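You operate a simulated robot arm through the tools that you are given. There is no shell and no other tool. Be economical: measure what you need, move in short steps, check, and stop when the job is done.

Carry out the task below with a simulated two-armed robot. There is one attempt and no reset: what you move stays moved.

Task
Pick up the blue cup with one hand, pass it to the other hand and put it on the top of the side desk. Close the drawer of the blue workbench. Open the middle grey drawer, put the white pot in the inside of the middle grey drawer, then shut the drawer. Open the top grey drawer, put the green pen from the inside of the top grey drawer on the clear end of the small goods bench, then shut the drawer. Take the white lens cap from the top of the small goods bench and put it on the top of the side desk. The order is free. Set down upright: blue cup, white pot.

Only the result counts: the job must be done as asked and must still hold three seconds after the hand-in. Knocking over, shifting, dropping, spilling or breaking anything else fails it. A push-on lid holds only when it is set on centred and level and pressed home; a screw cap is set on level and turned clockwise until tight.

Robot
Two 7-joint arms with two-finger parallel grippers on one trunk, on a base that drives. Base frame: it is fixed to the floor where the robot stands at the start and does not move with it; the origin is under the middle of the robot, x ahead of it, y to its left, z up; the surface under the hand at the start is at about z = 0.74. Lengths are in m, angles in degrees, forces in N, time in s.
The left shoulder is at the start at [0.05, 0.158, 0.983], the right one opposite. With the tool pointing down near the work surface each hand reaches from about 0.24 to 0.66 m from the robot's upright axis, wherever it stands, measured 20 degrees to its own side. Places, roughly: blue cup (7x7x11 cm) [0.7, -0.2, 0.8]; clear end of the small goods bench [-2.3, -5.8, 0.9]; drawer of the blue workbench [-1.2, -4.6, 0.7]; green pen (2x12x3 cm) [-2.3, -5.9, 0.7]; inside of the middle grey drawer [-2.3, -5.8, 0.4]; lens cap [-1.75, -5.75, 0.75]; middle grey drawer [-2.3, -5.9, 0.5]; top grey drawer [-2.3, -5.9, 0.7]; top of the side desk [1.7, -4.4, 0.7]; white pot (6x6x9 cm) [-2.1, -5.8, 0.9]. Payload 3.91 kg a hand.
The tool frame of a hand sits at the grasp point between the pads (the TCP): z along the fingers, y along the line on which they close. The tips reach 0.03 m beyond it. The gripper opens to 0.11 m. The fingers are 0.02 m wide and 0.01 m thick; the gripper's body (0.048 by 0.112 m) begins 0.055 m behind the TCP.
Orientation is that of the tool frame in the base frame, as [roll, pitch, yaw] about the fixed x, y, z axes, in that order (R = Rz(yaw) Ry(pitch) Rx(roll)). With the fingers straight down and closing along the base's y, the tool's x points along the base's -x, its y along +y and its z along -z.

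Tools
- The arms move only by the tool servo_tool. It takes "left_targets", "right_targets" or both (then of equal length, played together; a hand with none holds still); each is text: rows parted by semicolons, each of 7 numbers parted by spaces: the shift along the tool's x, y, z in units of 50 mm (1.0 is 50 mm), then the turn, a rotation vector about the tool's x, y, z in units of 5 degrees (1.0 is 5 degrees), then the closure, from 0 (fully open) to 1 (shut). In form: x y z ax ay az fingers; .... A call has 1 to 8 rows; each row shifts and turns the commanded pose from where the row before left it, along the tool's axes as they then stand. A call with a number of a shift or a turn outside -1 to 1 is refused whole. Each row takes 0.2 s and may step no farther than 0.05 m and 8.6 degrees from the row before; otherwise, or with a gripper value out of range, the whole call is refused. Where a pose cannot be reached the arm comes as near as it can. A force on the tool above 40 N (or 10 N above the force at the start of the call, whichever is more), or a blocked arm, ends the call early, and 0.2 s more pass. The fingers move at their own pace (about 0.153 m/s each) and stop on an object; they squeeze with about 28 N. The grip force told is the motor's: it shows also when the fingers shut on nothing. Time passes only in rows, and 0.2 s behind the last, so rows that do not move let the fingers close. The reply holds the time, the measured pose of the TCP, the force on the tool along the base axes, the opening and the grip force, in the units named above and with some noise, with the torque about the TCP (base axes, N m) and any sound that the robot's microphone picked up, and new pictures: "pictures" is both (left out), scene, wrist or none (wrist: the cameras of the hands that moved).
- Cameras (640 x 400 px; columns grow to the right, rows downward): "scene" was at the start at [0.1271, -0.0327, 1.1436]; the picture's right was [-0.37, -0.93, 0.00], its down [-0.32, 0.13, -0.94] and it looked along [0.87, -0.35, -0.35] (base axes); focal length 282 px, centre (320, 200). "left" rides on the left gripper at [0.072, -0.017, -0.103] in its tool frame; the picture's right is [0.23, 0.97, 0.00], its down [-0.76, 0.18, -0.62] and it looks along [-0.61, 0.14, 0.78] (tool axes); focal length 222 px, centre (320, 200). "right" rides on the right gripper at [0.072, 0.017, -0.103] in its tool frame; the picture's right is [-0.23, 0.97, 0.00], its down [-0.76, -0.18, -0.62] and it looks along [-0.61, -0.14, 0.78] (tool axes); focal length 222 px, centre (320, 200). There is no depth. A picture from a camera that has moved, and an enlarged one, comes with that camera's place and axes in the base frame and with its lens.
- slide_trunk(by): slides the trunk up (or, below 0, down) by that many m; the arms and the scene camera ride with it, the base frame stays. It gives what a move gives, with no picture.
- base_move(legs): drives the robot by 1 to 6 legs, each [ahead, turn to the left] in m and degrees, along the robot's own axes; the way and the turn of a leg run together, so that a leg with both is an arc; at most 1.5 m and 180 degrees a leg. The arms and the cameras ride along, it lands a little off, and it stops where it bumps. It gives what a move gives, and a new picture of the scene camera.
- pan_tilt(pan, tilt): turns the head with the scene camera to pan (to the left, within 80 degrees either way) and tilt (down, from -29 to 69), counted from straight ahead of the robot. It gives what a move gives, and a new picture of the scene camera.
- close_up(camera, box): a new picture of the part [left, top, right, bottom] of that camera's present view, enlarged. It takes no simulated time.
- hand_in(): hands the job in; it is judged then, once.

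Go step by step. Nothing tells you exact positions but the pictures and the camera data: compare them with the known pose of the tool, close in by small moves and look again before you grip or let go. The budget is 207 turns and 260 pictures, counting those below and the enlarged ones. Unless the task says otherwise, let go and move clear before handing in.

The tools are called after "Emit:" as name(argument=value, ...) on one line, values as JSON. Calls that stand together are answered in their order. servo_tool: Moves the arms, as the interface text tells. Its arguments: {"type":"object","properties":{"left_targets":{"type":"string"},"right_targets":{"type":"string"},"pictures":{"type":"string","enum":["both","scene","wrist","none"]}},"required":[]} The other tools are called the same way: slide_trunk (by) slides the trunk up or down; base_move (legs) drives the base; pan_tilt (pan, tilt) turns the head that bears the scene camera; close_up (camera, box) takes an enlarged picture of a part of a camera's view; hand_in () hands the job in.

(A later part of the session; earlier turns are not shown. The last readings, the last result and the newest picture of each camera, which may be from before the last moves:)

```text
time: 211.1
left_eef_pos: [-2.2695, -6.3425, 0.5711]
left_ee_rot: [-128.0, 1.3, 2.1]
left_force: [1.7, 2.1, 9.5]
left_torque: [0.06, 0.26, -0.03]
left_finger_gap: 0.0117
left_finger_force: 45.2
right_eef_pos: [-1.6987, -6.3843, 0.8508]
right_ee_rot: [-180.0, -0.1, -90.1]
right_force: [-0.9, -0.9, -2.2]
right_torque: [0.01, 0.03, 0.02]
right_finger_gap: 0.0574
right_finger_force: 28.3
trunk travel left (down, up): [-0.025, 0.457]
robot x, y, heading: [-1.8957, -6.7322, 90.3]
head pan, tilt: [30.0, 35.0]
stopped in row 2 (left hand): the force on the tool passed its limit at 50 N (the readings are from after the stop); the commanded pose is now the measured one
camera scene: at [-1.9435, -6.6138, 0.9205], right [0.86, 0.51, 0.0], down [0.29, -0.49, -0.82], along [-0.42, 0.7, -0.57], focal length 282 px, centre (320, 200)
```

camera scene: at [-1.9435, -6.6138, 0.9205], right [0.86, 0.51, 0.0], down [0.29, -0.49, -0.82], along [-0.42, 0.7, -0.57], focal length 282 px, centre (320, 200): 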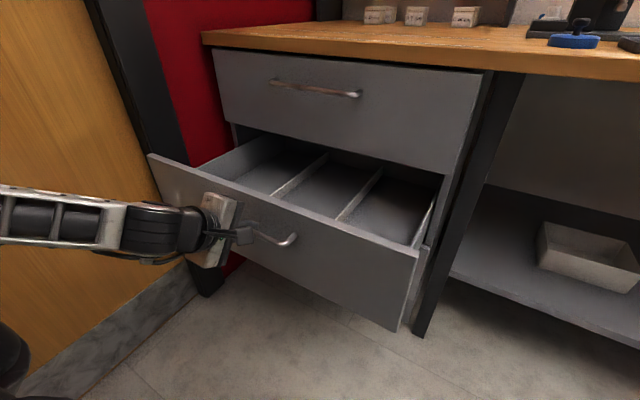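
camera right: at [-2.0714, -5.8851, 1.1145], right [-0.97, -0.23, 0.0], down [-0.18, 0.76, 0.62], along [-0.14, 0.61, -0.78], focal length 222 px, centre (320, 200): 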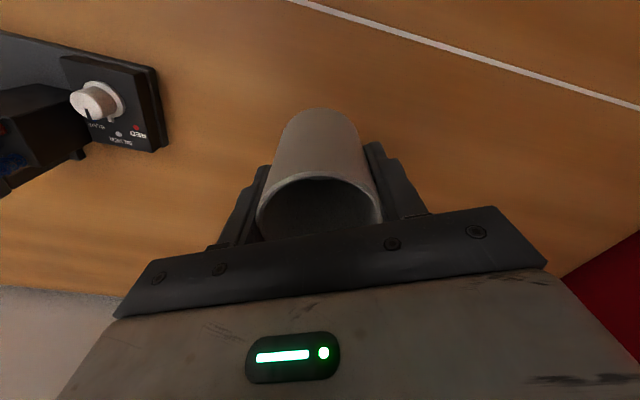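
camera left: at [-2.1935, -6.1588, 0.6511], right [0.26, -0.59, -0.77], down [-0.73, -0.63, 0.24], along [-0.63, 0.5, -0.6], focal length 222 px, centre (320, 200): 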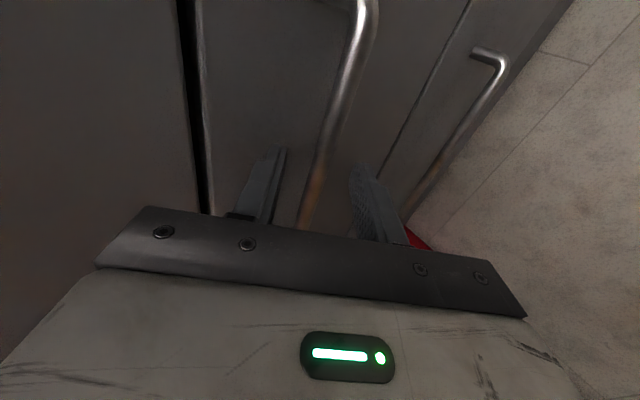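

About 26 cm open: enough. I release the handle and back the left hand off.

Emit:
servo_tool(left_targets="0 0 0 0 0 0 .5;0 0 0 0 0 0 .5;0 0 -.6 0 0 0 .5;0 0 -.8 0 0 0 .5;0 -.6 -.6 0 0 0 .5;0 -.6 -.6 0 0 0 .5;0 -.6 -.6 0 0 0 .5;0 -.6 -.6 0 0 0 .5", pictures="none")

Emit:
base_move(legs=[[0, 20]])

Emit:
pan_tilt(pan=-5, tilt=45)

```text
time: 212.8
left_eef_pos: [-2.2862, -6.3936, 0.7747]
left_ee_rot: [-128.6, 1.3, 2.2]
left_force: [-0.5, 0.2, 0.3]
left_torque: [-0.02, -0.01, 0.02]
left_finger_gap: 0.055
left_finger_force: 0.1
left hand out of reach, approached as far as the arm can: row 4, 5, 6
right_eef_pos: [-1.6991, -6.3836, 0.851]
right_ee_rot: [-180.0, 0.0, -90.2]
right_force: [0.4, 0.3, -1.8]
right_torque: [-0.03, 0.0, 0.02]
right_finger_gap: 0.0576
right_finger_force: 28.3
trunk travel left (down, up): [-0.025, 0.457]
robot x, y, heading: [-1.8991, -6.7321, 90.6]
head pan, tilt: [30.0, 35.0]
```

```text
time: 214.3
left_eef_pos: [-2.381, -6.5491, 0.774]
left_ee_rot: [-128.6, 1.2, 22.5]
left_force: [0.1, -0.2, 0.6]
left_torque: [-0.04, -0.02, 0.0]
left_finger_gap: 0.0548
left_finger_force: 0.1
right_eef_pos: [-1.8328, -6.3349, 0.8509]
right_ee_rot: [-179.9, 0.1, -69.8]
right_force: [0.3, -0.2, -0.8]
right_torque: [0.02, -0.02, 0.01]
right_finger_gap: 0.0575
right_finger_force: 27.6
trunk travel left (down, up): [-0.025, 0.457]
robot x, y, heading: [-1.904, -6.7308, 110.9]
head pan, tilt: [30.0, 35.0]
camera scene: at [-1.9815, -6.6364, 0.9204], right [0.63, 0.78, 0.0], down [0.45, -0.36, -0.82], along [-0.64, 0.52, -0.57], focal length 282 px, centre (320, 200)
```

scene: 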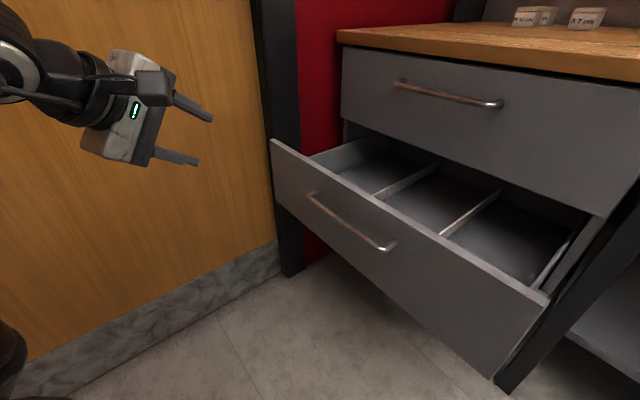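

```text
time: 215.4
left_eef_pos: [-2.3799, -6.5491, 0.7746]
left_ee_rot: [-128.6, 1.2, 22.5]
left_force: [-0.5, -0.6, 0.2]
left_torque: [0.03, -0.03, -0.02]
left_finger_gap: 0.0552
left_finger_force: 0.1
right_eef_pos: [-1.8326, -6.3355, 0.851]
right_ee_rot: [-180.0, 0.0, -69.8]
right_force: [0.4, -0.6, -2.4]
right_torque: [0.02, -0.03, -0.02]
right_finger_gap: 0.0575
right_finger_force: 28.8
trunk travel left (down, up): [-0.025, 0.457]
robot x, y, heading: [-1.9001, -6.734, 110.9]
head pan, tilt: [-5.0, 45.0]
camera scene: at [-1.9355, -6.6137, 0.9056], right [0.96, 0.28, 0.0], down [0.19, -0.68, -0.71], along [-0.19, 0.68, -0.71], focal length 282 px, centre (320, 200)
```

scene: 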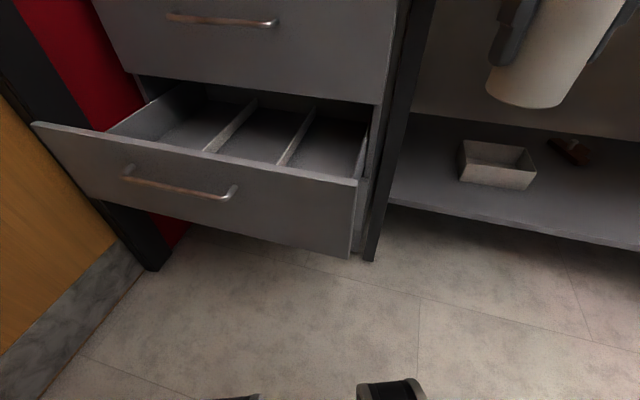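

The open drawer's right compartment spans x -2.135 to -1.99, with the panel at y ≈ -6.28 (top z 0.616) and the floor near z 0.43. I square the right hand and bring the pot over [-2.062, -6.16].

Emit:
servo_tool(right_targets="0 0 0 0 0 1 1;0 0 0 0 0 1 1;0 0 0 0 0 1 1;0 0 0 0 0 1 1", pictures="none")

Emit:
servo_tool(right_targets="-.5 .654 0 0 0 0 1;-.5 .654 0 0 0 0 1;-.5 .654 0 0 0 0 1;-.5 .654 0 0 0 0 1;-.5 .654 0 0 0 0 1;-.5 .654 0 0 0 0 1;-.5 .654 0 0 0 0 1;0 0 0 0 0 0 1", pictures="both")

```text
time: 216.4
left_eef_pos: [-2.3803, -6.5491, 0.7739]
left_ee_rot: [-128.6, 1.2, 22.7]
left_force: [-0.3, 0.1, 0.9]
left_torque: [-0.01, -0.05, 0.04]
left_finger_gap: 0.0548
left_finger_force: 0.1
right_eef_pos: [-1.8317, -6.3346, 0.8519]
right_ee_rot: [179.9, -0.1, -89.9]
right_force: [-0.5, 0.3, -1.8]
right_torque: [0.02, 0.02, 0.0]
right_finger_gap: 0.0575
right_finger_force: 27.7
trunk travel left (down, up): [-0.025, 0.457]
robot x, y, heading: [-1.8991, -6.7326, 111.1]
head pan, tilt: [-5.0, 45.0]
```

```text
time: 218.2
left_eef_pos: [-2.38, -6.5487, 0.775]
left_ee_rot: [-128.6, 1.2, 22.7]
left_force: [-0.1, 0.7, -0.6]
left_torque: [-0.03, -0.04, -0.02]
left_finger_gap: 0.0552
left_finger_force: 0.0
right_eef_pos: [-2.0382, -6.189, 0.8456]
right_ee_rot: [-179.9, 0.0, -89.8]
right_force: [0.1, -0.3, -1.8]
right_torque: [0.01, 0.04, -0.01]
right_finger_gap: 0.0573
right_finger_force: 27.8
right hand out of reach, approached as far as the arm can: row 7
trunk travel left (down, up): [-0.025, 0.457]
robot x, y, heading: [-1.8973, -6.7302, 110.8]
head pan, tilt: [-5.0, 45.0]
camera scene: at [-1.9354, -6.6137, 0.9056], right [0.96, 0.27, 0.0], down [0.19, -0.68, -0.71], along [-0.19, 0.68, -0.71], focal length 282 px, centre (320, 200)
camera right: at [-2.0551, -6.2621, 0.9487], right [-0.97, 0.22, 0.0], down [0.17, 0.76, 0.62], along [0.14, 0.61, -0.78], focal length 222 px, centre (320, 200)
```

scene: 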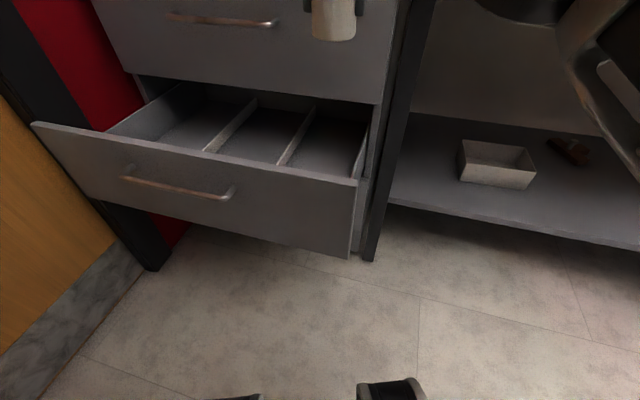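
right: 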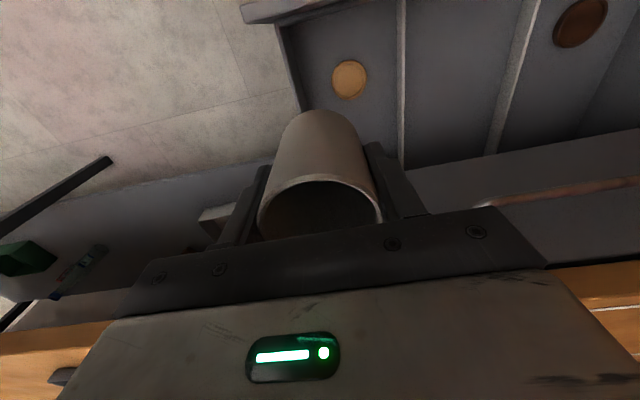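

The right compartment holds a wooden disc, and the next one (x about -2.30 to -2.15) is empty, so I'll use that. I turn a bit left and move slightly closer.

Emit:
base_move(legs=[[0, 14], [0.08, 0]])

Emit:
servo_tool(right_targets="0 0 0 0 0 1 1;0 0 0 0 0 1 1;0 0 0 0 0 .9 1", pictures="both")

```text
time: 220.1
left_eef_pos: [-2.4555, -6.6065, 0.7735]
left_ee_rot: [-128.6, 1.1, 36.7]
left_force: [0.3, -0.6, 0.1]
left_torque: [-0.02, 0.01, -0.03]
left_finger_gap: 0.055
left_finger_force: 0.1
right_eef_pos: [-2.2134, -6.1731, 0.8451]
right_ee_rot: [179.9, 0.0, -75.7]
right_force: [-0.3, 0.5, -1.4]
right_torque: [0.0, 0.0, 0.0]
right_finger_gap: 0.057
right_finger_force: 27.9
trunk travel left (down, up): [-0.025, 0.457]
robot x, y, heading: [-1.9484, -6.6683, 125.0]
head pan, tilt: [-5.0, 45.0]
camera scene: at [-2.0091, -6.5602, 0.9056], right [0.86, 0.5, 0.0], down [0.35, -0.61, -0.71], along [-0.35, 0.61, -0.71], focal length 282 px, centre (320, 200)
```

scene: 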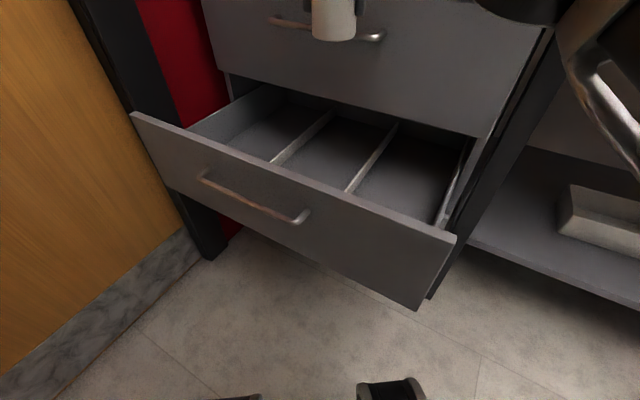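

```text
time: 220.9
left_eef_pos: [-2.4558, -6.6058, 0.7746]
left_ee_rot: [-128.6, 1.2, 36.8]
left_force: [-0.1, 0.4, 0.5]
left_torque: [-0.01, 0.03, -0.02]
left_finger_gap: 0.0552
left_finger_force: 0.1
right_eef_pos: [-2.2131, -6.1749, 0.8456]
right_ee_rot: [180.0, 0.0, -90.3]
right_force: [0.6, 0.0, -1.8]
right_torque: [-0.02, 0.01, -0.02]
right_finger_gap: 0.057
right_finger_force: 27.9
trunk travel left (down, up): [-0.025, 0.457]
robot x, y, heading: [-1.9446, -6.6639, 125.2]
head pan, tilt: [-5.0, 45.0]
camera scene: at [-2.0091, -6.5602, 0.9056], right [0.86, 0.5, 0.0], down [0.35, -0.61, -0.71], along [-0.35, 0.61, -0.71], focal length 282 px, centre (320, 200)
camera right: at [-2.2306, -6.247, 0.9487], right [-0.97, 0.23, 0.0], down [0.18, 0.76, 0.62], along [0.14, 0.61, -0.78], focal length 222 px, centre (320, 200)
```

scene: 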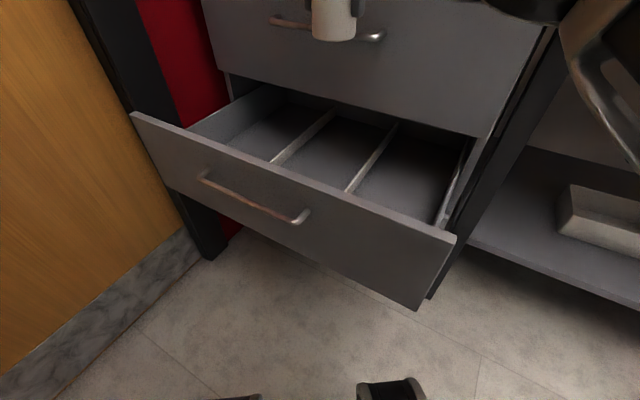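
right: 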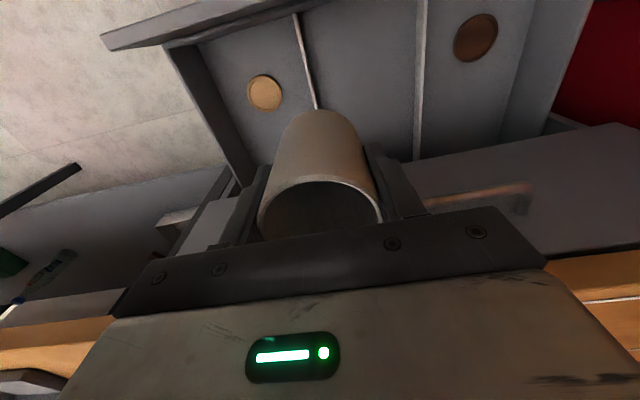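

The views triangulate: dividers are at x ≈ -2.19 and -2.405, so the middle compartment centre is x ≈ -2.30. I lower somewhat, then shift left.

Emit:
servo_tool(right_targets="0 0 .8 0 0 0 1;0 0 .8 0 0 0 1;0 0 .8 0 0 0 1;-.05 .55 0 0 0 0 1;-.05 .55 0 0 0 0 1;-.05 .55 0 0 0 0 1;0 0 0 0 0 0 1", pictures="both")

```text
time: 222.5
left_eef_pos: [-2.4551, -6.6062, 0.7761]
left_ee_rot: [-128.6, 1.2, 36.9]
left_force: [0.6, 0.3, -0.3]
left_torque: [-0.04, 0.01, 0.03]
left_finger_gap: 0.0553
left_finger_force: 0.1
right_eef_pos: [-2.2638, -6.1719, 0.724]
right_ee_rot: [-179.9, 0.0, -90.1]
right_force: [0.8, -0.6, -1.1]
right_torque: [0.02, 0.01, 0.05]
right_finger_gap: 0.0572
right_finger_force: 28.1
right hand out of reach, approached as far as the arm can: row 5, 6
trunk travel left (down, up): [-0.025, 0.457]
robot x, y, heading: [-1.9447, -6.6659, 125.3]
head pan, tilt: [-5.0, 45.0]
camera scene: at [-2.0091, -6.5602, 0.9056], right [0.86, 0.5, 0.0], down [0.35, -0.61, -0.71], along [-0.35, 0.61, -0.71], focal length 282 px, centre (320, 200)
camera right: at [-2.2806, -6.2431, 0.8256], right [-0.97, 0.23, 0.0], down [0.18, 0.76, 0.62], along [0.14, 0.61, -0.78], focal length 222 px, centre (320, 200)
```

scene: 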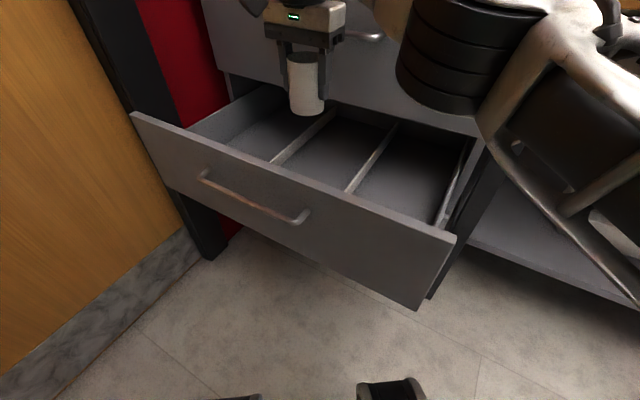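
right: 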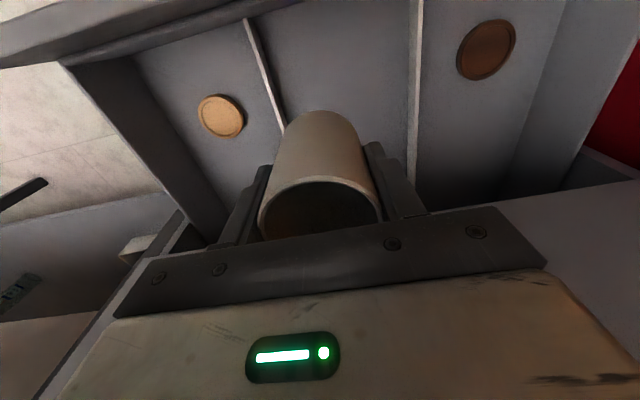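

The pot is above the middle compartment. I descend partway and recheck.

Emit:
servo_tool(right_targets="0 0 .8 0 0 0 1;0 .2 .8 0 0 0 1;0 .2 .8 0 0 0 1;0 0 .6 0 0 0 1;0 0 0 0 0 0 1", pictures="both")

```text
time: 223.7
left_eef_pos: [-2.4556, -6.6052, 0.7753]
left_ee_rot: [-128.5, 1.2, 36.8]
left_force: [0.3, 0.1, -0.2]
left_torque: [0.0, 0.0, -0.01]
left_finger_gap: 0.0549
left_finger_force: 0.1
right_eef_pos: [-2.2807, -6.1714, 0.5727]
right_ee_rot: [-179.9, 0.1, -90.1]
right_force: [0.1, -0.4, -1.0]
right_torque: [0.0, 0.01, 0.0]
right_finger_gap: 0.0571
right_finger_force: 28.6
trunk travel left (down, up): [-0.025, 0.457]
robot x, y, heading: [-1.9458, -6.6656, 125.0]
head pan, tilt: [-5.0, 45.0]
camera scene: at [-2.0091, -6.5602, 0.9056], right [0.86, 0.5, 0.0], down [0.35, -0.61, -0.71], along [-0.35, 0.61, -0.71], focal length 282 px, centre (320, 200)
camera right: at [-2.2982, -6.2437, 0.6757], right [-0.97, 0.23, 0.0], down [0.18, 0.76, 0.62], along [0.14, 0.61, -0.78], focal length 222 px, centre (320, 200)
```

scene: 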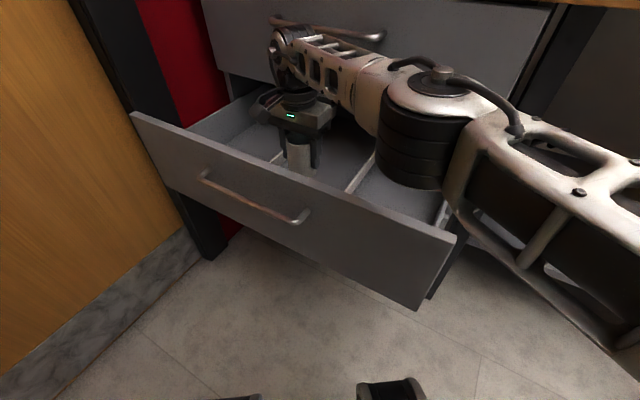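
right: 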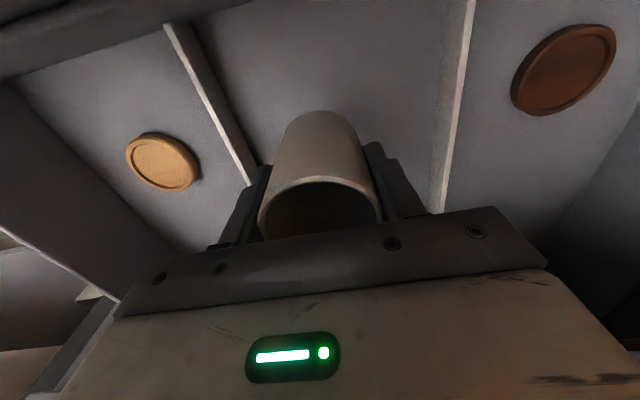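

The pot is well centred between the dividers, but the right elbow hangs low over the drawer edge. I raise the trunk 15 cm and reach down instead.

Emit:
slide_trunk(by=0.15)

Emit:
servo_tool(right_targets="0 0 .8 0 0 0 1;0 0 .8 0 0 0 1;0 0 .8 0 0 0 1;0 0 .6 0 0 0 1;0 0 .3 0 0 0 1", pictures="both")

```text
time: 225.4
left_eef_pos: [-2.4565, -6.6057, 0.9232]
left_ee_rot: [-128.6, 1.2, 36.8]
left_force: [0.4, -0.2, 0.5]
left_torque: [-0.01, 0.01, -0.03]
left_finger_gap: 0.0551
left_finger_force: 0.0
right_eef_pos: [-2.2808, -6.1714, 0.7236]
right_ee_rot: [180.0, 0.1, -90.1]
right_force: [0.2, 0.1, -1.5]
right_torque: [0.04, 0.02, -0.02]
right_finger_gap: 0.0571
right_finger_force: 28.2
trunk travel left (down, up): [-0.175, 0.307]
robot x, y, heading: [-1.9444, -6.664, 124.9]
head pan, tilt: [-5.0, 45.0]
```

```text
time: 226.6
left_eef_pos: [-2.4558, -6.606, 0.9243]
left_ee_rot: [-128.6, 1.2, 36.8]
left_force: [1.1, -0.1, 0.3]
left_torque: [0.01, 0.0, 0.0]
left_finger_gap: 0.0549
left_finger_force: 0.0
right_eef_pos: [-2.2627, -6.1877, 0.574]
right_ee_rot: [-179.9, 0.2, -90.2]
right_force: [1.2, 0.1, -1.6]
right_torque: [0.0, 0.01, -0.03]
right_finger_gap: 0.0572
right_finger_force: 28.2
right hand out of reach, approached as far as the arm can: row 2, 3, 4, 5
trunk travel left (down, up): [-0.175, 0.307]
robot x, y, heading: [-1.9505, -6.6658, 125.4]
head pan, tilt: [-5.0, 45.0]
camera scene: at [-2.0092, -6.5601, 1.0556], right [0.86, 0.5, 0.0], down [0.35, -0.61, -0.71], along [-0.35, 0.61, -0.71], focal length 282 px, centre (320, 200)
camera right: at [-2.2789, -6.2603, 0.6762], right [-0.97, 0.23, 0.0], down [0.18, 0.76, 0.62], along [0.14, 0.61, -0.78], focal length 222 px, centre (320, 200)
```

scene: 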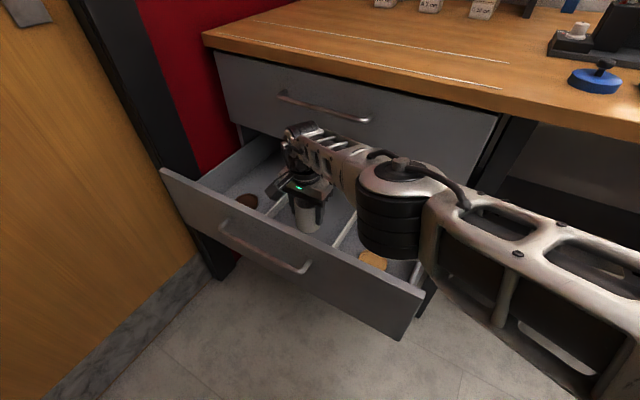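
right: 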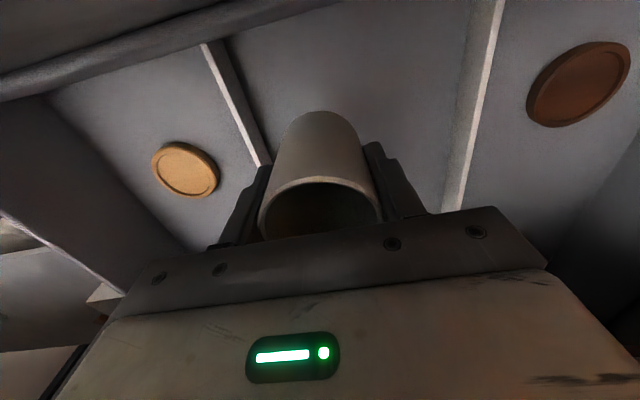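

The hand is at full stretch there. I lift back up and turn the base 20° further left, so the target sits on the right hand's own side.

Emit:
servo_tool(right_targets="0 0 -.8 0 0 0 1;0 0 -.8 0 0 0 1;0 0 -.8 0 0 0 1;0 0 -.6 0 0 0 1", pictures="none")

Emit:
base_move(legs=[[0, 20]])

Emit:
servo_tool(right_targets="0 0 0 0 0 1 1;0 0 0 0 0 1 1;0 0 0 0 0 1 1;0 0 0 0 0 1 1", pictures="none")

```text
time: 227.6
left_eef_pos: [-2.4553, -6.6055, 0.9241]
left_ee_rot: [-128.6, 1.2, 36.8]
left_force: [-0.1, -0.7, 0.2]
left_torque: [0.01, 0.01, -0.03]
left_finger_gap: 0.0548
left_finger_force: 0.1
right_eef_pos: [-2.297, -6.2028, 0.6934]
right_ee_rot: [-179.9, -0.1, -90.3]
right_force: [0.3, -0.2, -2.3]
right_torque: [-0.01, 0.01, 0.02]
right_finger_gap: 0.0569
right_finger_force: 28.2
right hand out of reach, approached as far as the arm can: row 1, 2, 3, 4
trunk travel left (down, up): [-0.175, 0.307]
robot x, y, heading: [-1.9454, -6.6671, 125.1]
head pan, tilt: [-5.0, 45.0]
```

```text
time: 229.2
left_eef_pos: [-2.4459, -6.7812, 0.9246]
left_ee_rot: [-128.6, 1.1, 56.4]
left_force: [0.0, -0.8, -0.5]
left_torque: [0.02, 0.0, 0.0]
left_finger_gap: 0.0551
left_finger_force: 0.1
right_eef_pos: [-2.4329, -6.3476, 0.6932]
right_ee_rot: [-179.9, -0.2, -70.7]
right_force: [0.3, -1.0, -2.3]
right_torque: [0.01, -0.01, 0.02]
right_finger_gap: 0.0569
right_finger_force: 28.0
trunk travel left (down, up): [-0.175, 0.307]
robot x, y, heading: [-1.9476, -6.667, 145.1]
head pan, tilt: [-5.0, 45.0]
stopped in leg 1: the robot was blocked; the commanded pose is now the measured one
camera scene: at [-2.0402, -6.5877, 1.0556], right [0.65, 0.76, 0.0], down [0.54, -0.46, -0.71], along [-0.54, 0.46, -0.71], focal length 282 px, centre (320, 200)
```

scene: 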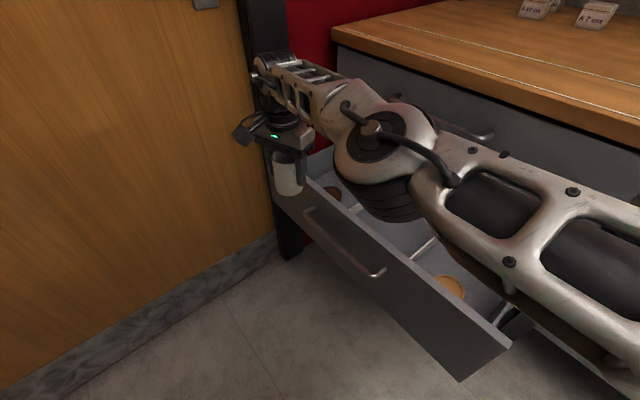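

```text
time: 230.2
left_eef_pos: [-2.4462, -6.7803, 0.9239]
left_ee_rot: [-128.6, 1.2, 56.3]
left_force: [-0.2, 0.7, 0.5]
left_torque: [-0.02, -0.02, -0.04]
left_finger_gap: 0.0551
left_finger_force: 0.1
right_eef_pos: [-2.4331, -6.3474, 0.6935]
right_ee_rot: [-179.8, -0.3, -90.7]
right_force: [0.3, -0.9, -2.1]
right_torque: [0.0, 0.01, 0.0]
right_finger_gap: 0.0572
right_finger_force: 27.9
trunk travel left (down, up): [-0.175, 0.307]
robot x, y, heading: [-1.9459, -6.6694, 144.8]
head pan, tilt: [-5.0, 45.0]
```

The base reached its heading. I raise the pot for clearance and bring it back over the middle compartment.

Emit:
servo_tool(right_targets="0 0 -.9 0 0 0 1;-.7 -.55 0 0 0 0 1;-.7 -.55 0 0 0 0 1;-.7 -.55 0 0 0 0 1;-.7 -.55 0 0 0 0 1;-.7 -.55 0 0 0 0 1;0 0 0 0 0 0 1", pictures="both")

```text
time: 231.8
left_eef_pos: [-2.4457, -6.78, 0.9241]
left_ee_rot: [-128.6, 1.2, 56.3]
left_force: [-0.2, -0.7, 0.4]
left_torque: [0.0, -0.01, 0.0]
left_finger_gap: 0.0551
left_finger_force: 0.0
right_eef_pos: [-2.2933, -6.1742, 0.7374]
right_ee_rot: [-179.9, -0.2, -90.7]
right_force: [0.2, -0.6, -2.4]
right_torque: [-0.03, -0.02, 0.03]
right_finger_gap: 0.057
right_finger_force: 27.6
right hand out of reach, approached as far as the arm can: row 2
trunk travel left (down, up): [-0.175, 0.307]
robot x, y, heading: [-1.9483, -6.6637, 144.8]
head pan, tilt: [-5.0, 45.0]
camera scene: at [-2.0401, -6.5876, 1.0556], right [0.65, 0.76, 0.0], down [0.54, -0.46, -0.71], along [-0.54, 0.46, -0.71], focal length 282 px, centre (320, 200)
camera right: at [-2.3111, -6.2454, 0.8405], right [-0.97, 0.24, 0.0], down [0.18, 0.76, 0.62], along [0.15, 0.6, -0.78], focal length 222 px, centre (320, 200)
```

scene: 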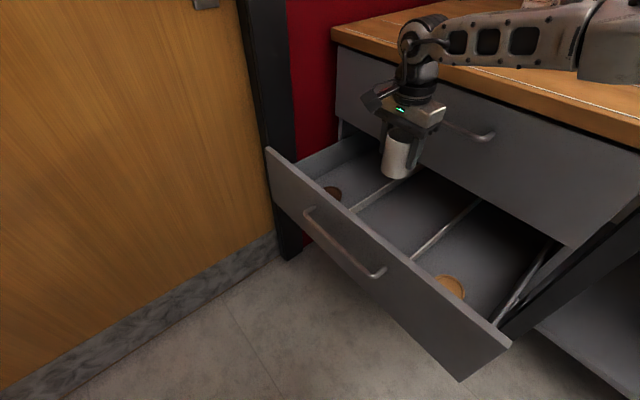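
right: 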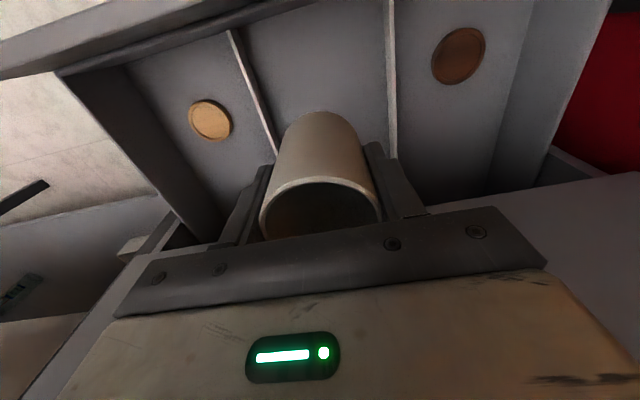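

The elbow is now high and clear. I descend again.

Emit:
servo_tool(right_targets="0 0 .8 0 0 0 1;0 0 .8 0 0 0 1;0 0 .8 0 0 0 1;0 0 .8 0 0 0 1;0 0 .4 0 0 0 1;0 0 0 0 0 0 1", pictures="both")

```text
time: 233.2
left_eef_pos: [-2.4465, -6.7791, 0.9244]
left_ee_rot: [-128.6, 1.2, 56.4]
left_force: [0.4, 0.0, 0.6]
left_torque: [-0.03, 0.03, -0.01]
left_finger_gap: 0.0552
left_finger_force: 0.0
right_eef_pos: [-2.294, -6.1756, 0.5568]
right_ee_rot: [-179.9, -0.1, -90.6]
right_force: [0.3, -0.1, -1.8]
right_torque: [-0.05, -0.01, -0.02]
right_finger_gap: 0.057
right_finger_force: 28.6
trunk travel left (down, up): [-0.175, 0.307]
robot x, y, heading: [-1.9481, -6.6651, 144.9]
head pan, tilt: [-5.0, 45.0]
camera scene: at [-2.0402, -6.5877, 1.0556], right [0.65, 0.76, 0.0], down [0.54, -0.46, -0.71], along [-0.54, 0.46, -0.71], focal length 282 px, centre (320, 200)
camera right: at [-2.3107, -6.2463, 0.6605], right [-0.97, 0.24, 0.0], down [0.19, 0.76, 0.62], along [0.15, 0.6, -0.78], focal length 222 px, centre (320, 200)
```

scene: 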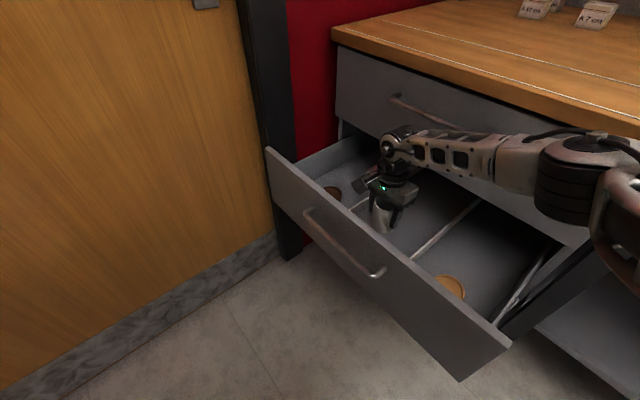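
right: 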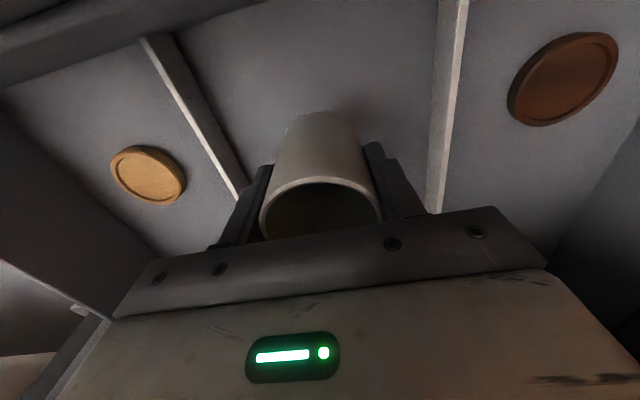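

Good. I lower gently until contact.

Emit:
servo_tool(right_targets="0 0 .3 0 0 0 1;0 0 .3 0 0 0 1;0 0 .2 0 0 0 1;0 0 .2 0 0 0 1", pictures="none")

Emit:
servo_tool(right_targets="0 0 .1 0 0 0 1;0 0 .1 0 0 0 1;0 0 .1 0 0 0 1", pictures="none")

```text
time: 234.2
left_eef_pos: [-2.445, -6.7805, 0.9242]
left_ee_rot: [-128.6, 1.3, 56.3]
left_force: [0.4, 0.3, -0.3]
left_torque: [0.01, 0.01, -0.01]
left_finger_gap: 0.0548
left_finger_force: 0.0
right_eef_pos: [-2.2927, -6.174, 0.5076]
right_ee_rot: [-180.0, -0.1, -90.7]
right_force: [0.1, 0.9, -1.3]
right_torque: [0.04, 0.02, 0.0]
right_finger_gap: 0.0568
right_finger_force: 28.9
trunk travel left (down, up): [-0.175, 0.307]
robot x, y, heading: [-1.9444, -6.6673, 145.1]
head pan, tilt: [-5.0, 45.0]
```

```text
time: 235.0
left_eef_pos: [-2.4451, -6.7817, 0.9262]
left_ee_rot: [-128.5, 1.1, 56.3]
left_force: [-0.1, 0.4, 0.4]
left_torque: [0.03, -0.04, -0.03]
left_finger_gap: 0.0547
left_finger_force: 0.0
right_eef_pos: [-2.2943, -6.1733, 0.4961]
right_ee_rot: [179.9, 0.0, -90.7]
right_force: [5.5, -2.0, 20.9]
right_torque: [0.47, -0.51, -0.16]
right_finger_gap: 0.057
right_finger_force: 28.0
trunk travel left (down, up): [-0.175, 0.307]
robot x, y, heading: [-1.9488, -6.6635, 144.9]
head pan, tilt: [-5.0, 45.0]
```

Contact. I ease up a hair, open the fingers modestly and rise.

Emit:
servo_tool(right_targets="0 0 -.08 0 0 0 1;0 0 0 0 0 0 .35;0 0 0 0 0 0 .25;0 0 -.4 0 0 0 .25;0 0 -.8 0 0 0 .25;0 0 -.8 0 0 0 .25;0 0 -.8 0 0 0 .25;0 0 -.8 0 0 0 .25", pictures="both")

```text
time: 236.8
left_eef_pos: [-2.4463, -6.7804, 0.9244]
left_ee_rot: [-128.7, 1.2, 56.3]
left_force: [-0.2, -0.5, 0.2]
left_torque: [0.0, 0.0, 0.01]
left_finger_gap: 0.055
left_finger_force: 0.1
right_eef_pos: [-2.2933, -6.1723, 0.6785]
right_ee_rot: [179.9, -0.2, -90.6]
right_force: [0.9, -0.3, 0.6]
right_torque: [0.0, 0.0, 0.01]
right_finger_gap: 0.0826
right_finger_force: 0.1
trunk travel left (down, up): [-0.175, 0.307]
robot x, y, heading: [-1.9426, -6.6668, 144.8]
head pan, tilt: [-5.0, 45.0]
camera scene: at [-2.0401, -6.5878, 1.0556], right [0.65, 0.76, 0.0], down [0.54, -0.46, -0.71], along [-0.54, 0.46, -0.71], focal length 282 px, centre (320, 200)
camera right: at [-2.3105, -6.2436, 0.7817], right [-0.97, 0.24, 0.0], down [0.19, 0.76, 0.62], along [0.15, 0.6, -0.78], focal length 222 px, centre (320, 200)
```

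scene: 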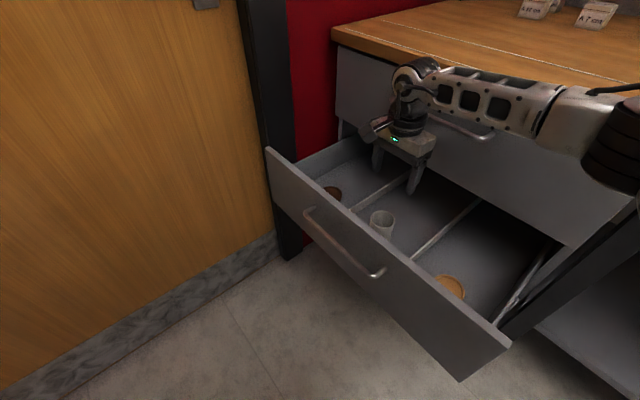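
right: 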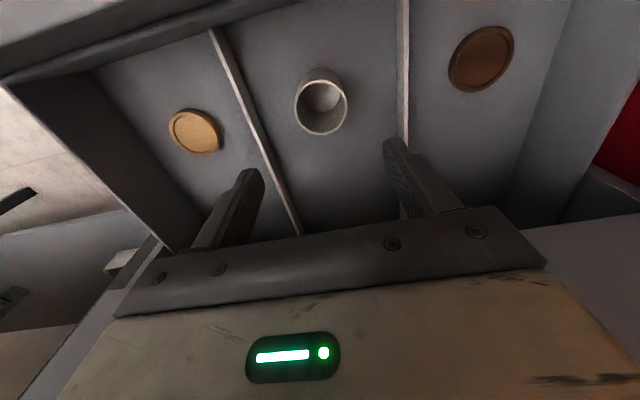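

The pot stands upright in the middle compartment. I lift and retract the right hand, then back off and turn to face the drawer for closing.

Emit:
servo_tool(right_targets="0 0 -.9 0 0 0 .25;0 0 -.9 0 0 0 .25;0 0 -.9 0 0 0 .25;.68 -.48 0 0 0 0 .25;.68 -.48 0 0 0 0 .25;.68 -.48 0 0 0 0 .25;.68 -.48 0 0 0 0 .25;.68 -.48 0 0 0 0 .25", pictures="none")

Emit:
base_move(legs=[[-0.1, 0], [0, -54]])

Emit:
pan_tilt(pan=28, tilt=40)

```text
time: 238.6
left_eef_pos: [-2.4473, -6.7802, 0.9239]
left_ee_rot: [-128.5, 1.3, 56.2]
left_force: [-0.8, -0.7, -0.6]
left_torque: [-0.02, 0.03, -0.01]
left_finger_gap: 0.0551
left_finger_force: 0.1
right_eef_pos: [-2.1746, -6.347, 0.8117]
right_ee_rot: [-179.9, -0.2, -90.7]
right_force: [-0.5, -0.2, 0.6]
right_torque: [0.01, 0.02, 0.02]
right_finger_gap: 0.0827
right_finger_force: 0.0
trunk travel left (down, up): [-0.175, 0.307]
robot x, y, heading: [-1.9449, -6.6639, 144.8]
head pan, tilt: [-5.0, 45.0]
```

```text
time: 242.2
left_eef_pos: [-2.2481, -6.3817, 0.9235]
left_ee_rot: [-128.7, 1.1, 1.9]
left_force: [0.0, -0.4, -0.7]
left_torque: [-0.01, 0.01, -0.03]
left_finger_gap: 0.0549
left_finger_force: 0.1
right_eef_pos: [-1.7386, -6.35, 0.8127]
right_ee_rot: [-179.9, -0.3, -145.2]
right_force: [0.1, -0.1, -0.3]
right_torque: [0.01, 0.0, 0.03]
right_finger_gap: 0.0824
right_finger_force: 0.1
trunk travel left (down, up): [-0.175, 0.307]
robot x, y, heading: [-1.8661, -6.7217, 90.2]
head pan, tilt: [-5.0, 45.0]
camera scene: at [-1.8578, -6.5992, 1.0556], right [1.0, -0.08, 0.0], down [-0.06, -0.7, -0.71], along [0.06, 0.7, -0.71], focal length 282 px, centre (320, 200)
```

scene: 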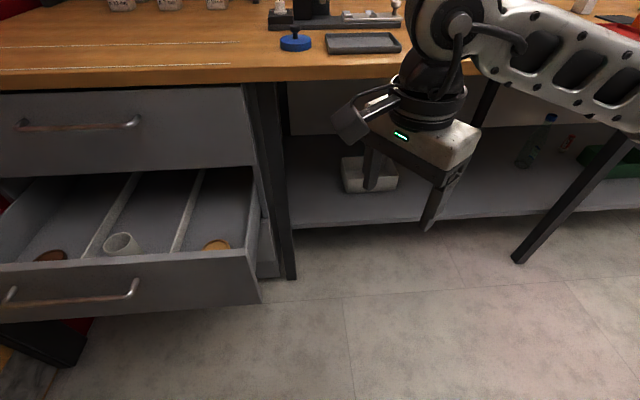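

```text
time: 243.2
left_eef_pos: [-2.2485, -6.3827, 0.9247]
left_ee_rot: [-128.5, 1.1, 1.8]
left_force: [0.6, 0.6, -0.5]
left_torque: [0.02, 0.01, 0.01]
left_finger_gap: 0.0549
left_finger_force: 0.1
right_eef_pos: [-1.7373, -6.3503, 0.8136]
right_ee_rot: [-179.9, -0.2, -145.2]
right_force: [-0.2, -0.2, -0.5]
right_torque: [-0.02, 0.02, 0.0]
right_finger_gap: 0.0821
right_finger_force: 0.0
trunk travel left (down, up): [-0.175, 0.307]
robot x, y, heading: [-1.8682, -6.7236, 90.2]
head pan, tilt: [28.0, 40.0]
camera scene: at [-1.9047, -6.6053, 1.0629], right [0.88, 0.47, 0.0], down [0.3, -0.57, -0.77], along [-0.36, 0.68, -0.64], focal length 282 px, centre (320, 200)
```

scene: 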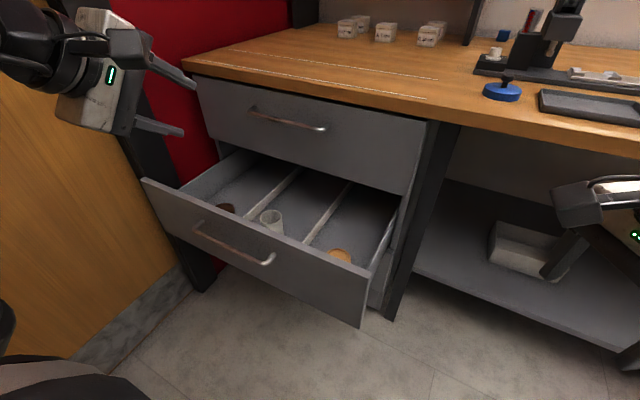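

The pot stands securely. I lower the trunk, back 8 cm and bring the left hand, fingers shut, in front of the panel right of its handle.

Emit:
slide_trunk(by=-0.15)

Emit:
base_move(legs=[[-0.08, 0]])

Emit:
servo_tool(left_targets=".393 .42 .68 0 0 0 1;.393 .42 .68 0 0 0 1;.393 .42 .68 0 0 0 1;.393 .42 .68 0 0 0 1;.393 .42 .68 0 0 0 1;.393 .42 .68 0 0 0 1", pictures="scene")

```text
time: 244.9
left_eef_pos: [-2.2475, -6.3814, 0.7749]
left_ee_rot: [-128.6, 1.2, 1.9]
left_force: [-1.1, 0.1, 0.3]
left_torque: [-0.04, 0.04, -0.03]
left_finger_gap: 0.055
left_finger_force: 0.1
right_eef_pos: [-1.7371, -6.3514, 0.6623]
right_ee_rot: [-179.9, -0.2, -145.2]
right_force: [0.7, 0.2, -0.2]
right_torque: [0.04, -0.01, 0.01]
right_finger_gap: 0.0825
right_finger_force: 0.0
trunk travel left (down, up): [-0.025, 0.457]
robot x, y, heading: [-1.8645, -6.7249, 90.3]
head pan, tilt: [28.0, 40.0]
```

```text
time: 246.0
left_eef_pos: [-2.2479, -6.457, 0.7751]
left_ee_rot: [-128.6, 1.2, 1.6]
left_force: [-0.4, -0.4, 0.4]
left_torque: [-0.06, 0.0, -0.03]
left_finger_gap: 0.0549
left_finger_force: 0.1
right_eef_pos: [-1.736, -6.428, 0.6635]
right_ee_rot: [-179.9, -0.3, -145.4]
right_force: [-0.6, 0.2, -0.4]
right_torque: [0.0, -0.02, 0.01]
right_finger_gap: 0.0826
right_finger_force: 0.0
trunk travel left (down, up): [-0.025, 0.457]
robot x, y, heading: [-1.8656, -6.8037, 90.0]
head pan, tilt: [28.0, 40.0]
camera scene: at [-1.9042, -6.6828, 0.9129], right [0.88, 0.47, 0.0], down [0.3, -0.57, -0.77], along [-0.36, 0.68, -0.64], focal length 282 px, centre (320, 200)
```

scene: 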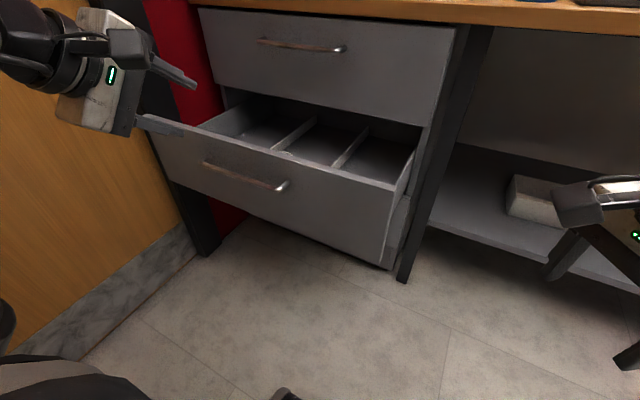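

```text
time: 247.4
left_eef_pos: [-2.1434, -6.3637, 0.5492]
left_ee_rot: [-128.6, 1.2, 1.7]
left_force: [-0.6, -0.1, 0.6]
left_torque: [-0.01, 0.03, -0.01]
left_finger_gap: 0.0
left_finger_force: 28.0
left hand out of reach, approached as far as the arm can: row 2
right_eef_pos: [-1.7372, -6.4289, 0.6635]
right_ee_rot: [-179.9, -0.1, -145.3]
right_force: [0.4, -0.1, 0.0]
right_torque: [0.04, 0.01, 0.01]
right_finger_gap: 0.0824
right_finger_force: 0.1
trunk travel left (down, up): [-0.025, 0.457]
robot x, y, heading: [-1.8634, -6.7995, 90.2]
head pan, tilt: [28.0, 40.0]
camera scene: at [-1.9042, -6.683, 0.913], right [0.88, 0.47, 0.0], down [0.3, -0.57, -0.77], along [-0.36, 0.68, -0.64], focal length 282 px, centre (320, 200)
```

scene: 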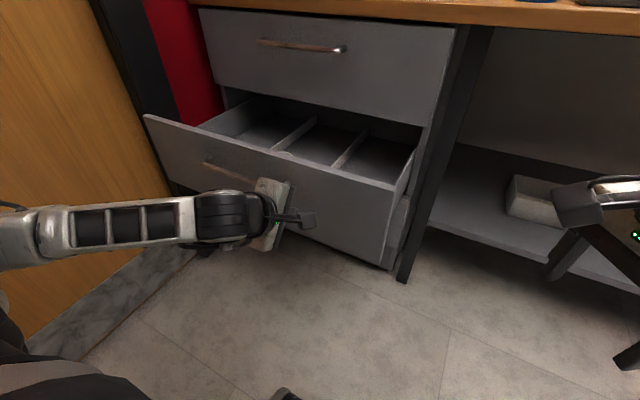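

The fingers are in front of the panel, clear of the handle. I push gently.

Emit:
servo_tool(left_targets="0 -.185 .236 0 0 0 1;0 -.185 .236 0 0 0 1;0 -.185 .236 0 0 0 1;0 -.185 .236 0 0 0 1;0 -.185 .236 0 0 0 1;0 -.185 .236 0 0 0 1;0 -.185 .236 0 0 0 1;0 -.185 .236 0 0 0 1", pictures="scene")

```text
time: 249.2
left_eef_pos: [-2.1444, -6.2458, 0.5455]
left_ee_rot: [-128.7, 1.3, 1.6]
left_force: [0.2, -0.3, 0.7]
left_torque: [-0.02, -0.01, 0.0]
left_finger_gap: 0.0
left_finger_force: 28.2
right_eef_pos: [-1.7369, -6.4287, 0.663]
right_ee_rot: [-179.9, -0.2, -145.4]
right_force: [-0.1, 0.4, 0.1]
right_torque: [0.02, 0.01, 0.02]
right_finger_gap: 0.0826
right_finger_force: 0.0
trunk travel left (down, up): [-0.025, 0.457]
robot x, y, heading: [-1.8664, -6.8047, 90.2]
head pan, tilt: [28.0, 40.0]
camera scene: at [-1.9042, -6.6828, 0.9129], right [0.88, 0.47, 0.0], down [0.3, -0.57, -0.77], along [-0.36, 0.68, -0.64], focal length 282 px, centre (320, 200)
```

scene: 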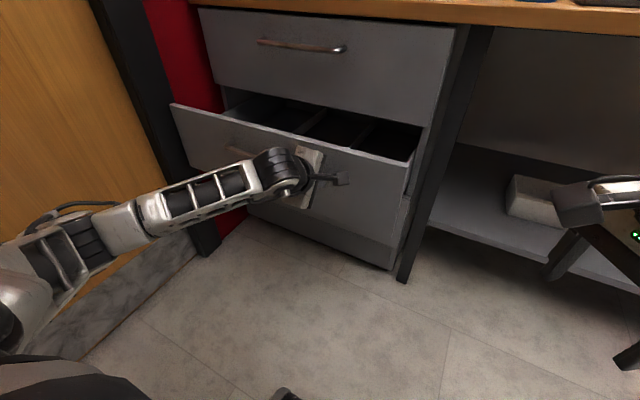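

Closing smoothly; I continue.

Emit:
servo_tool(left_targets="0 -.21 .268 0 0 0 1;0 -.21 .268 0 0 0 1;0 -.21 .268 0 0 0 1;0 -.21 .268 0 0 0 1;0 -.21 .268 0 0 0 1;0 -.21 .268 0 0 0 1;0 -.21 .268 0 0 0 1;0 -.21 .268 0 0 0 1", pictures="none")

Emit:
servo_tool(left_targets="0 -.15 .19 0 0 0 1;0 -.15 .19 0 0 0 1;0 -.15 .19 0 0 0 1;0 -.15 .19 0 0 0 1;0 -.15 .19 0 0 0 1;0 -.15 .19 0 0 0 1", pictures="scene")

```text
time: 251.0
left_eef_pos: [-2.1489, -6.1091, 0.5446]
left_ee_rot: [-128.6, 1.2, 1.7]
left_force: [0.7, -0.3, 0.2]
left_torque: [0.01, 0.01, 0.01]
left_finger_gap: 0.0001
left_finger_force: 27.7
right_eef_pos: [-1.7355, -6.4296, 0.6622]
right_ee_rot: [-179.9, -0.2, -145.2]
right_force: [0.5, 0.0, 0.5]
right_torque: [0.0, 0.03, -0.02]
right_finger_gap: 0.0824
right_finger_force: 0.2
trunk travel left (down, up): [-0.025, 0.457]
robot x, y, heading: [-1.867, -6.8001, 90.0]
head pan, tilt: [28.0, 40.0]
```

```text
time: 251.9
left_eef_pos: [-2.1504, -6.0704, 0.5459]
left_ee_rot: [-129.2, 1.3, 1.7]
left_force: [2.0, -20.7, 8.7]
left_torque: [0.0, -0.11, -0.19]
left_finger_gap: 0.0002
left_finger_force: 28.3
right_eef_pos: [-1.7366, -6.4302, 0.6641]
right_ee_rot: [180.0, -0.2, -145.2]
right_force: [-1.2, -0.6, -0.5]
right_torque: [0.01, 0.0, 0.03]
right_finger_gap: 0.0824
right_finger_force: 0.0
trunk travel left (down, up): [-0.025, 0.457]
robot x, y, heading: [-1.8672, -6.7983, 90.3]
head pan, tilt: [28.0, 40.0]
stopped in row 4 (left hand): the force on the tool passed its limit at 55 N (the readings are from after the stop); the commanded pose is now the measured one
camera scene: at [-1.9041, -6.6848, 0.9133], right [0.88, 0.47, 0.0], down [0.3, -0.56, -0.77], along [-0.36, 0.68, -0.64], focal length 282 px, centre (320, 200)
```

scene: 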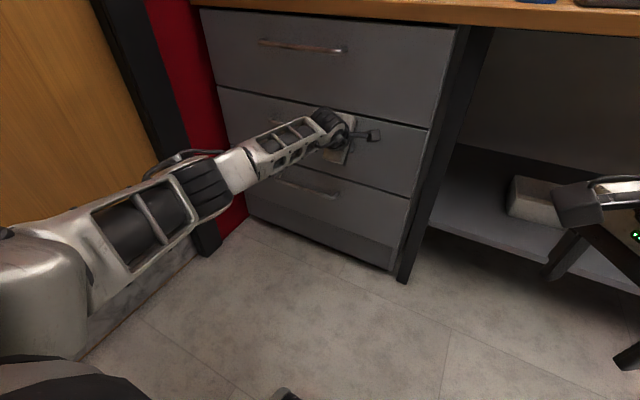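

The middle drawer is shut on the pot. I retract the left hand and raise the trunk so it comes up to the top handle (z ≈ 0.77) in the same arm pose.

Emit:
servo_tool(left_targets="0 .37 -.472 0 0 0 1;0 .37 -.472 0 0 0 1;0 .37 -.472 0 0 0 .6;0 0 0 0 0 0 .6", pictures="none")

Emit:
slide_trunk(by=0.27)

Emit:
servo_tool(left_targets="-.7 0 0 0 0 0 .6;-.7 0 0 0 0 0 .6;-.7 0 0 0 0 0 .6;-.5 0 0 0 0 0 .6", pictures="both")

```text
time: 252.9
left_eef_pos: [-2.1461, -6.1573, 0.5431]
left_ee_rot: [-129.3, 1.2, 1.6]
left_force: [-0.4, 0.1, 1.0]
left_torque: [0.0, 0.0, -0.02]
left_finger_gap: 0.0441
left_finger_force: 0.1
right_eef_pos: [-1.7373, -6.4291, 0.6639]
right_ee_rot: [-179.9, -0.2, -145.2]
right_force: [0.3, -1.0, -0.1]
right_torque: [0.0, 0.02, -0.01]
right_finger_gap: 0.0826
right_finger_force: 0.0
trunk travel left (down, up): [-0.025, 0.457]
robot x, y, heading: [-1.8653, -6.8012, 90.2]
head pan, tilt: [28.0, 40.0]
```

```text
time: 255.7
left_eef_pos: [-2.1461, -6.1568, 0.8129]
left_ee_rot: [-129.4, 1.3, 1.7]
left_force: [0.3, 1.1, -0.1]
left_torque: [0.01, 0.04, 0.01]
left_finger_gap: 0.0437
left_finger_force: 0.0
right_eef_pos: [-1.7372, -6.4279, 0.9331]
right_ee_rot: [-179.9, -0.2, -145.3]
right_force: [-0.9, -0.6, 0.5]
right_torque: [0.02, -0.02, 0.02]
right_finger_gap: 0.0824
right_finger_force: 0.0
trunk travel left (down, up): [-0.295, 0.187]
robot x, y, heading: [-1.8629, -6.797, 90.0]
head pan, tilt: [28.0, 40.0]
```

```text
time: 256.7
left_eef_pos: [-2.274, -6.1603, 0.8155]
left_ee_rot: [-129.2, 1.1, 1.8]
left_force: [0.1, 0.8, 0.3]
left_torque: [0.0, -0.01, -0.01]
left_finger_gap: 0.0438
left_finger_force: 0.0
right_eef_pos: [-1.7366, -6.4294, 0.9311]
right_ee_rot: [-179.9, -0.3, -145.2]
right_force: [0.5, -0.1, 0.0]
right_torque: [0.01, -0.03, -0.03]
right_finger_gap: 0.0824
right_finger_force: 0.1
trunk travel left (down, up): [-0.295, 0.187]
robot x, y, heading: [-1.8644, -6.8002, 90.1]
head pan, tilt: [28.0, 40.0]
camera scene: at [-1.9044, -6.6832, 1.1829], right [0.88, 0.47, 0.0], down [0.3, -0.57, -0.77], along [-0.36, 0.68, -0.64], focal length 282 px, centre (320, 200)
camera left: at [-2.198, -6.2288, 0.8916], right [0.23, -0.61, -0.76], down [-0.74, -0.62, 0.27], along [-0.63, 0.5, -0.59], focal length 222 px, centre (320, 200)
```

scene: 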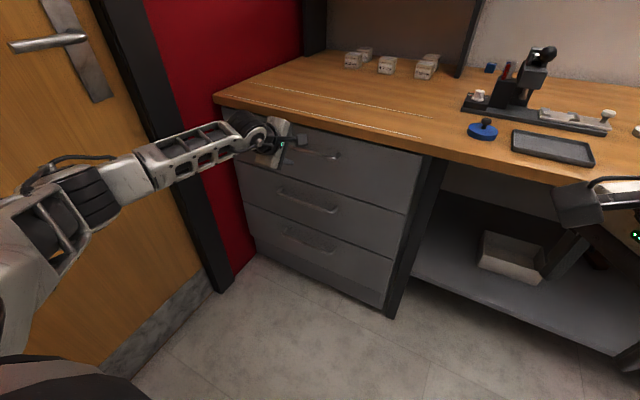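
left: 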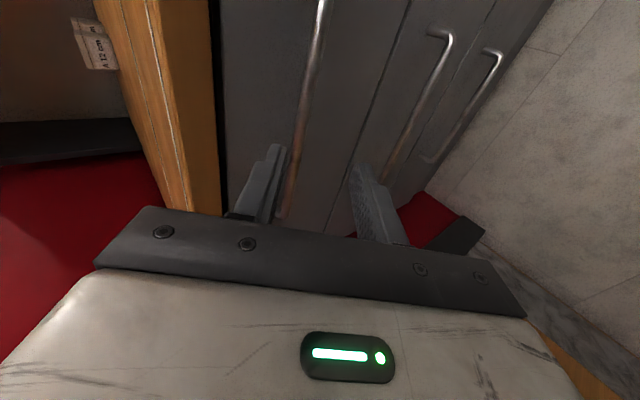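

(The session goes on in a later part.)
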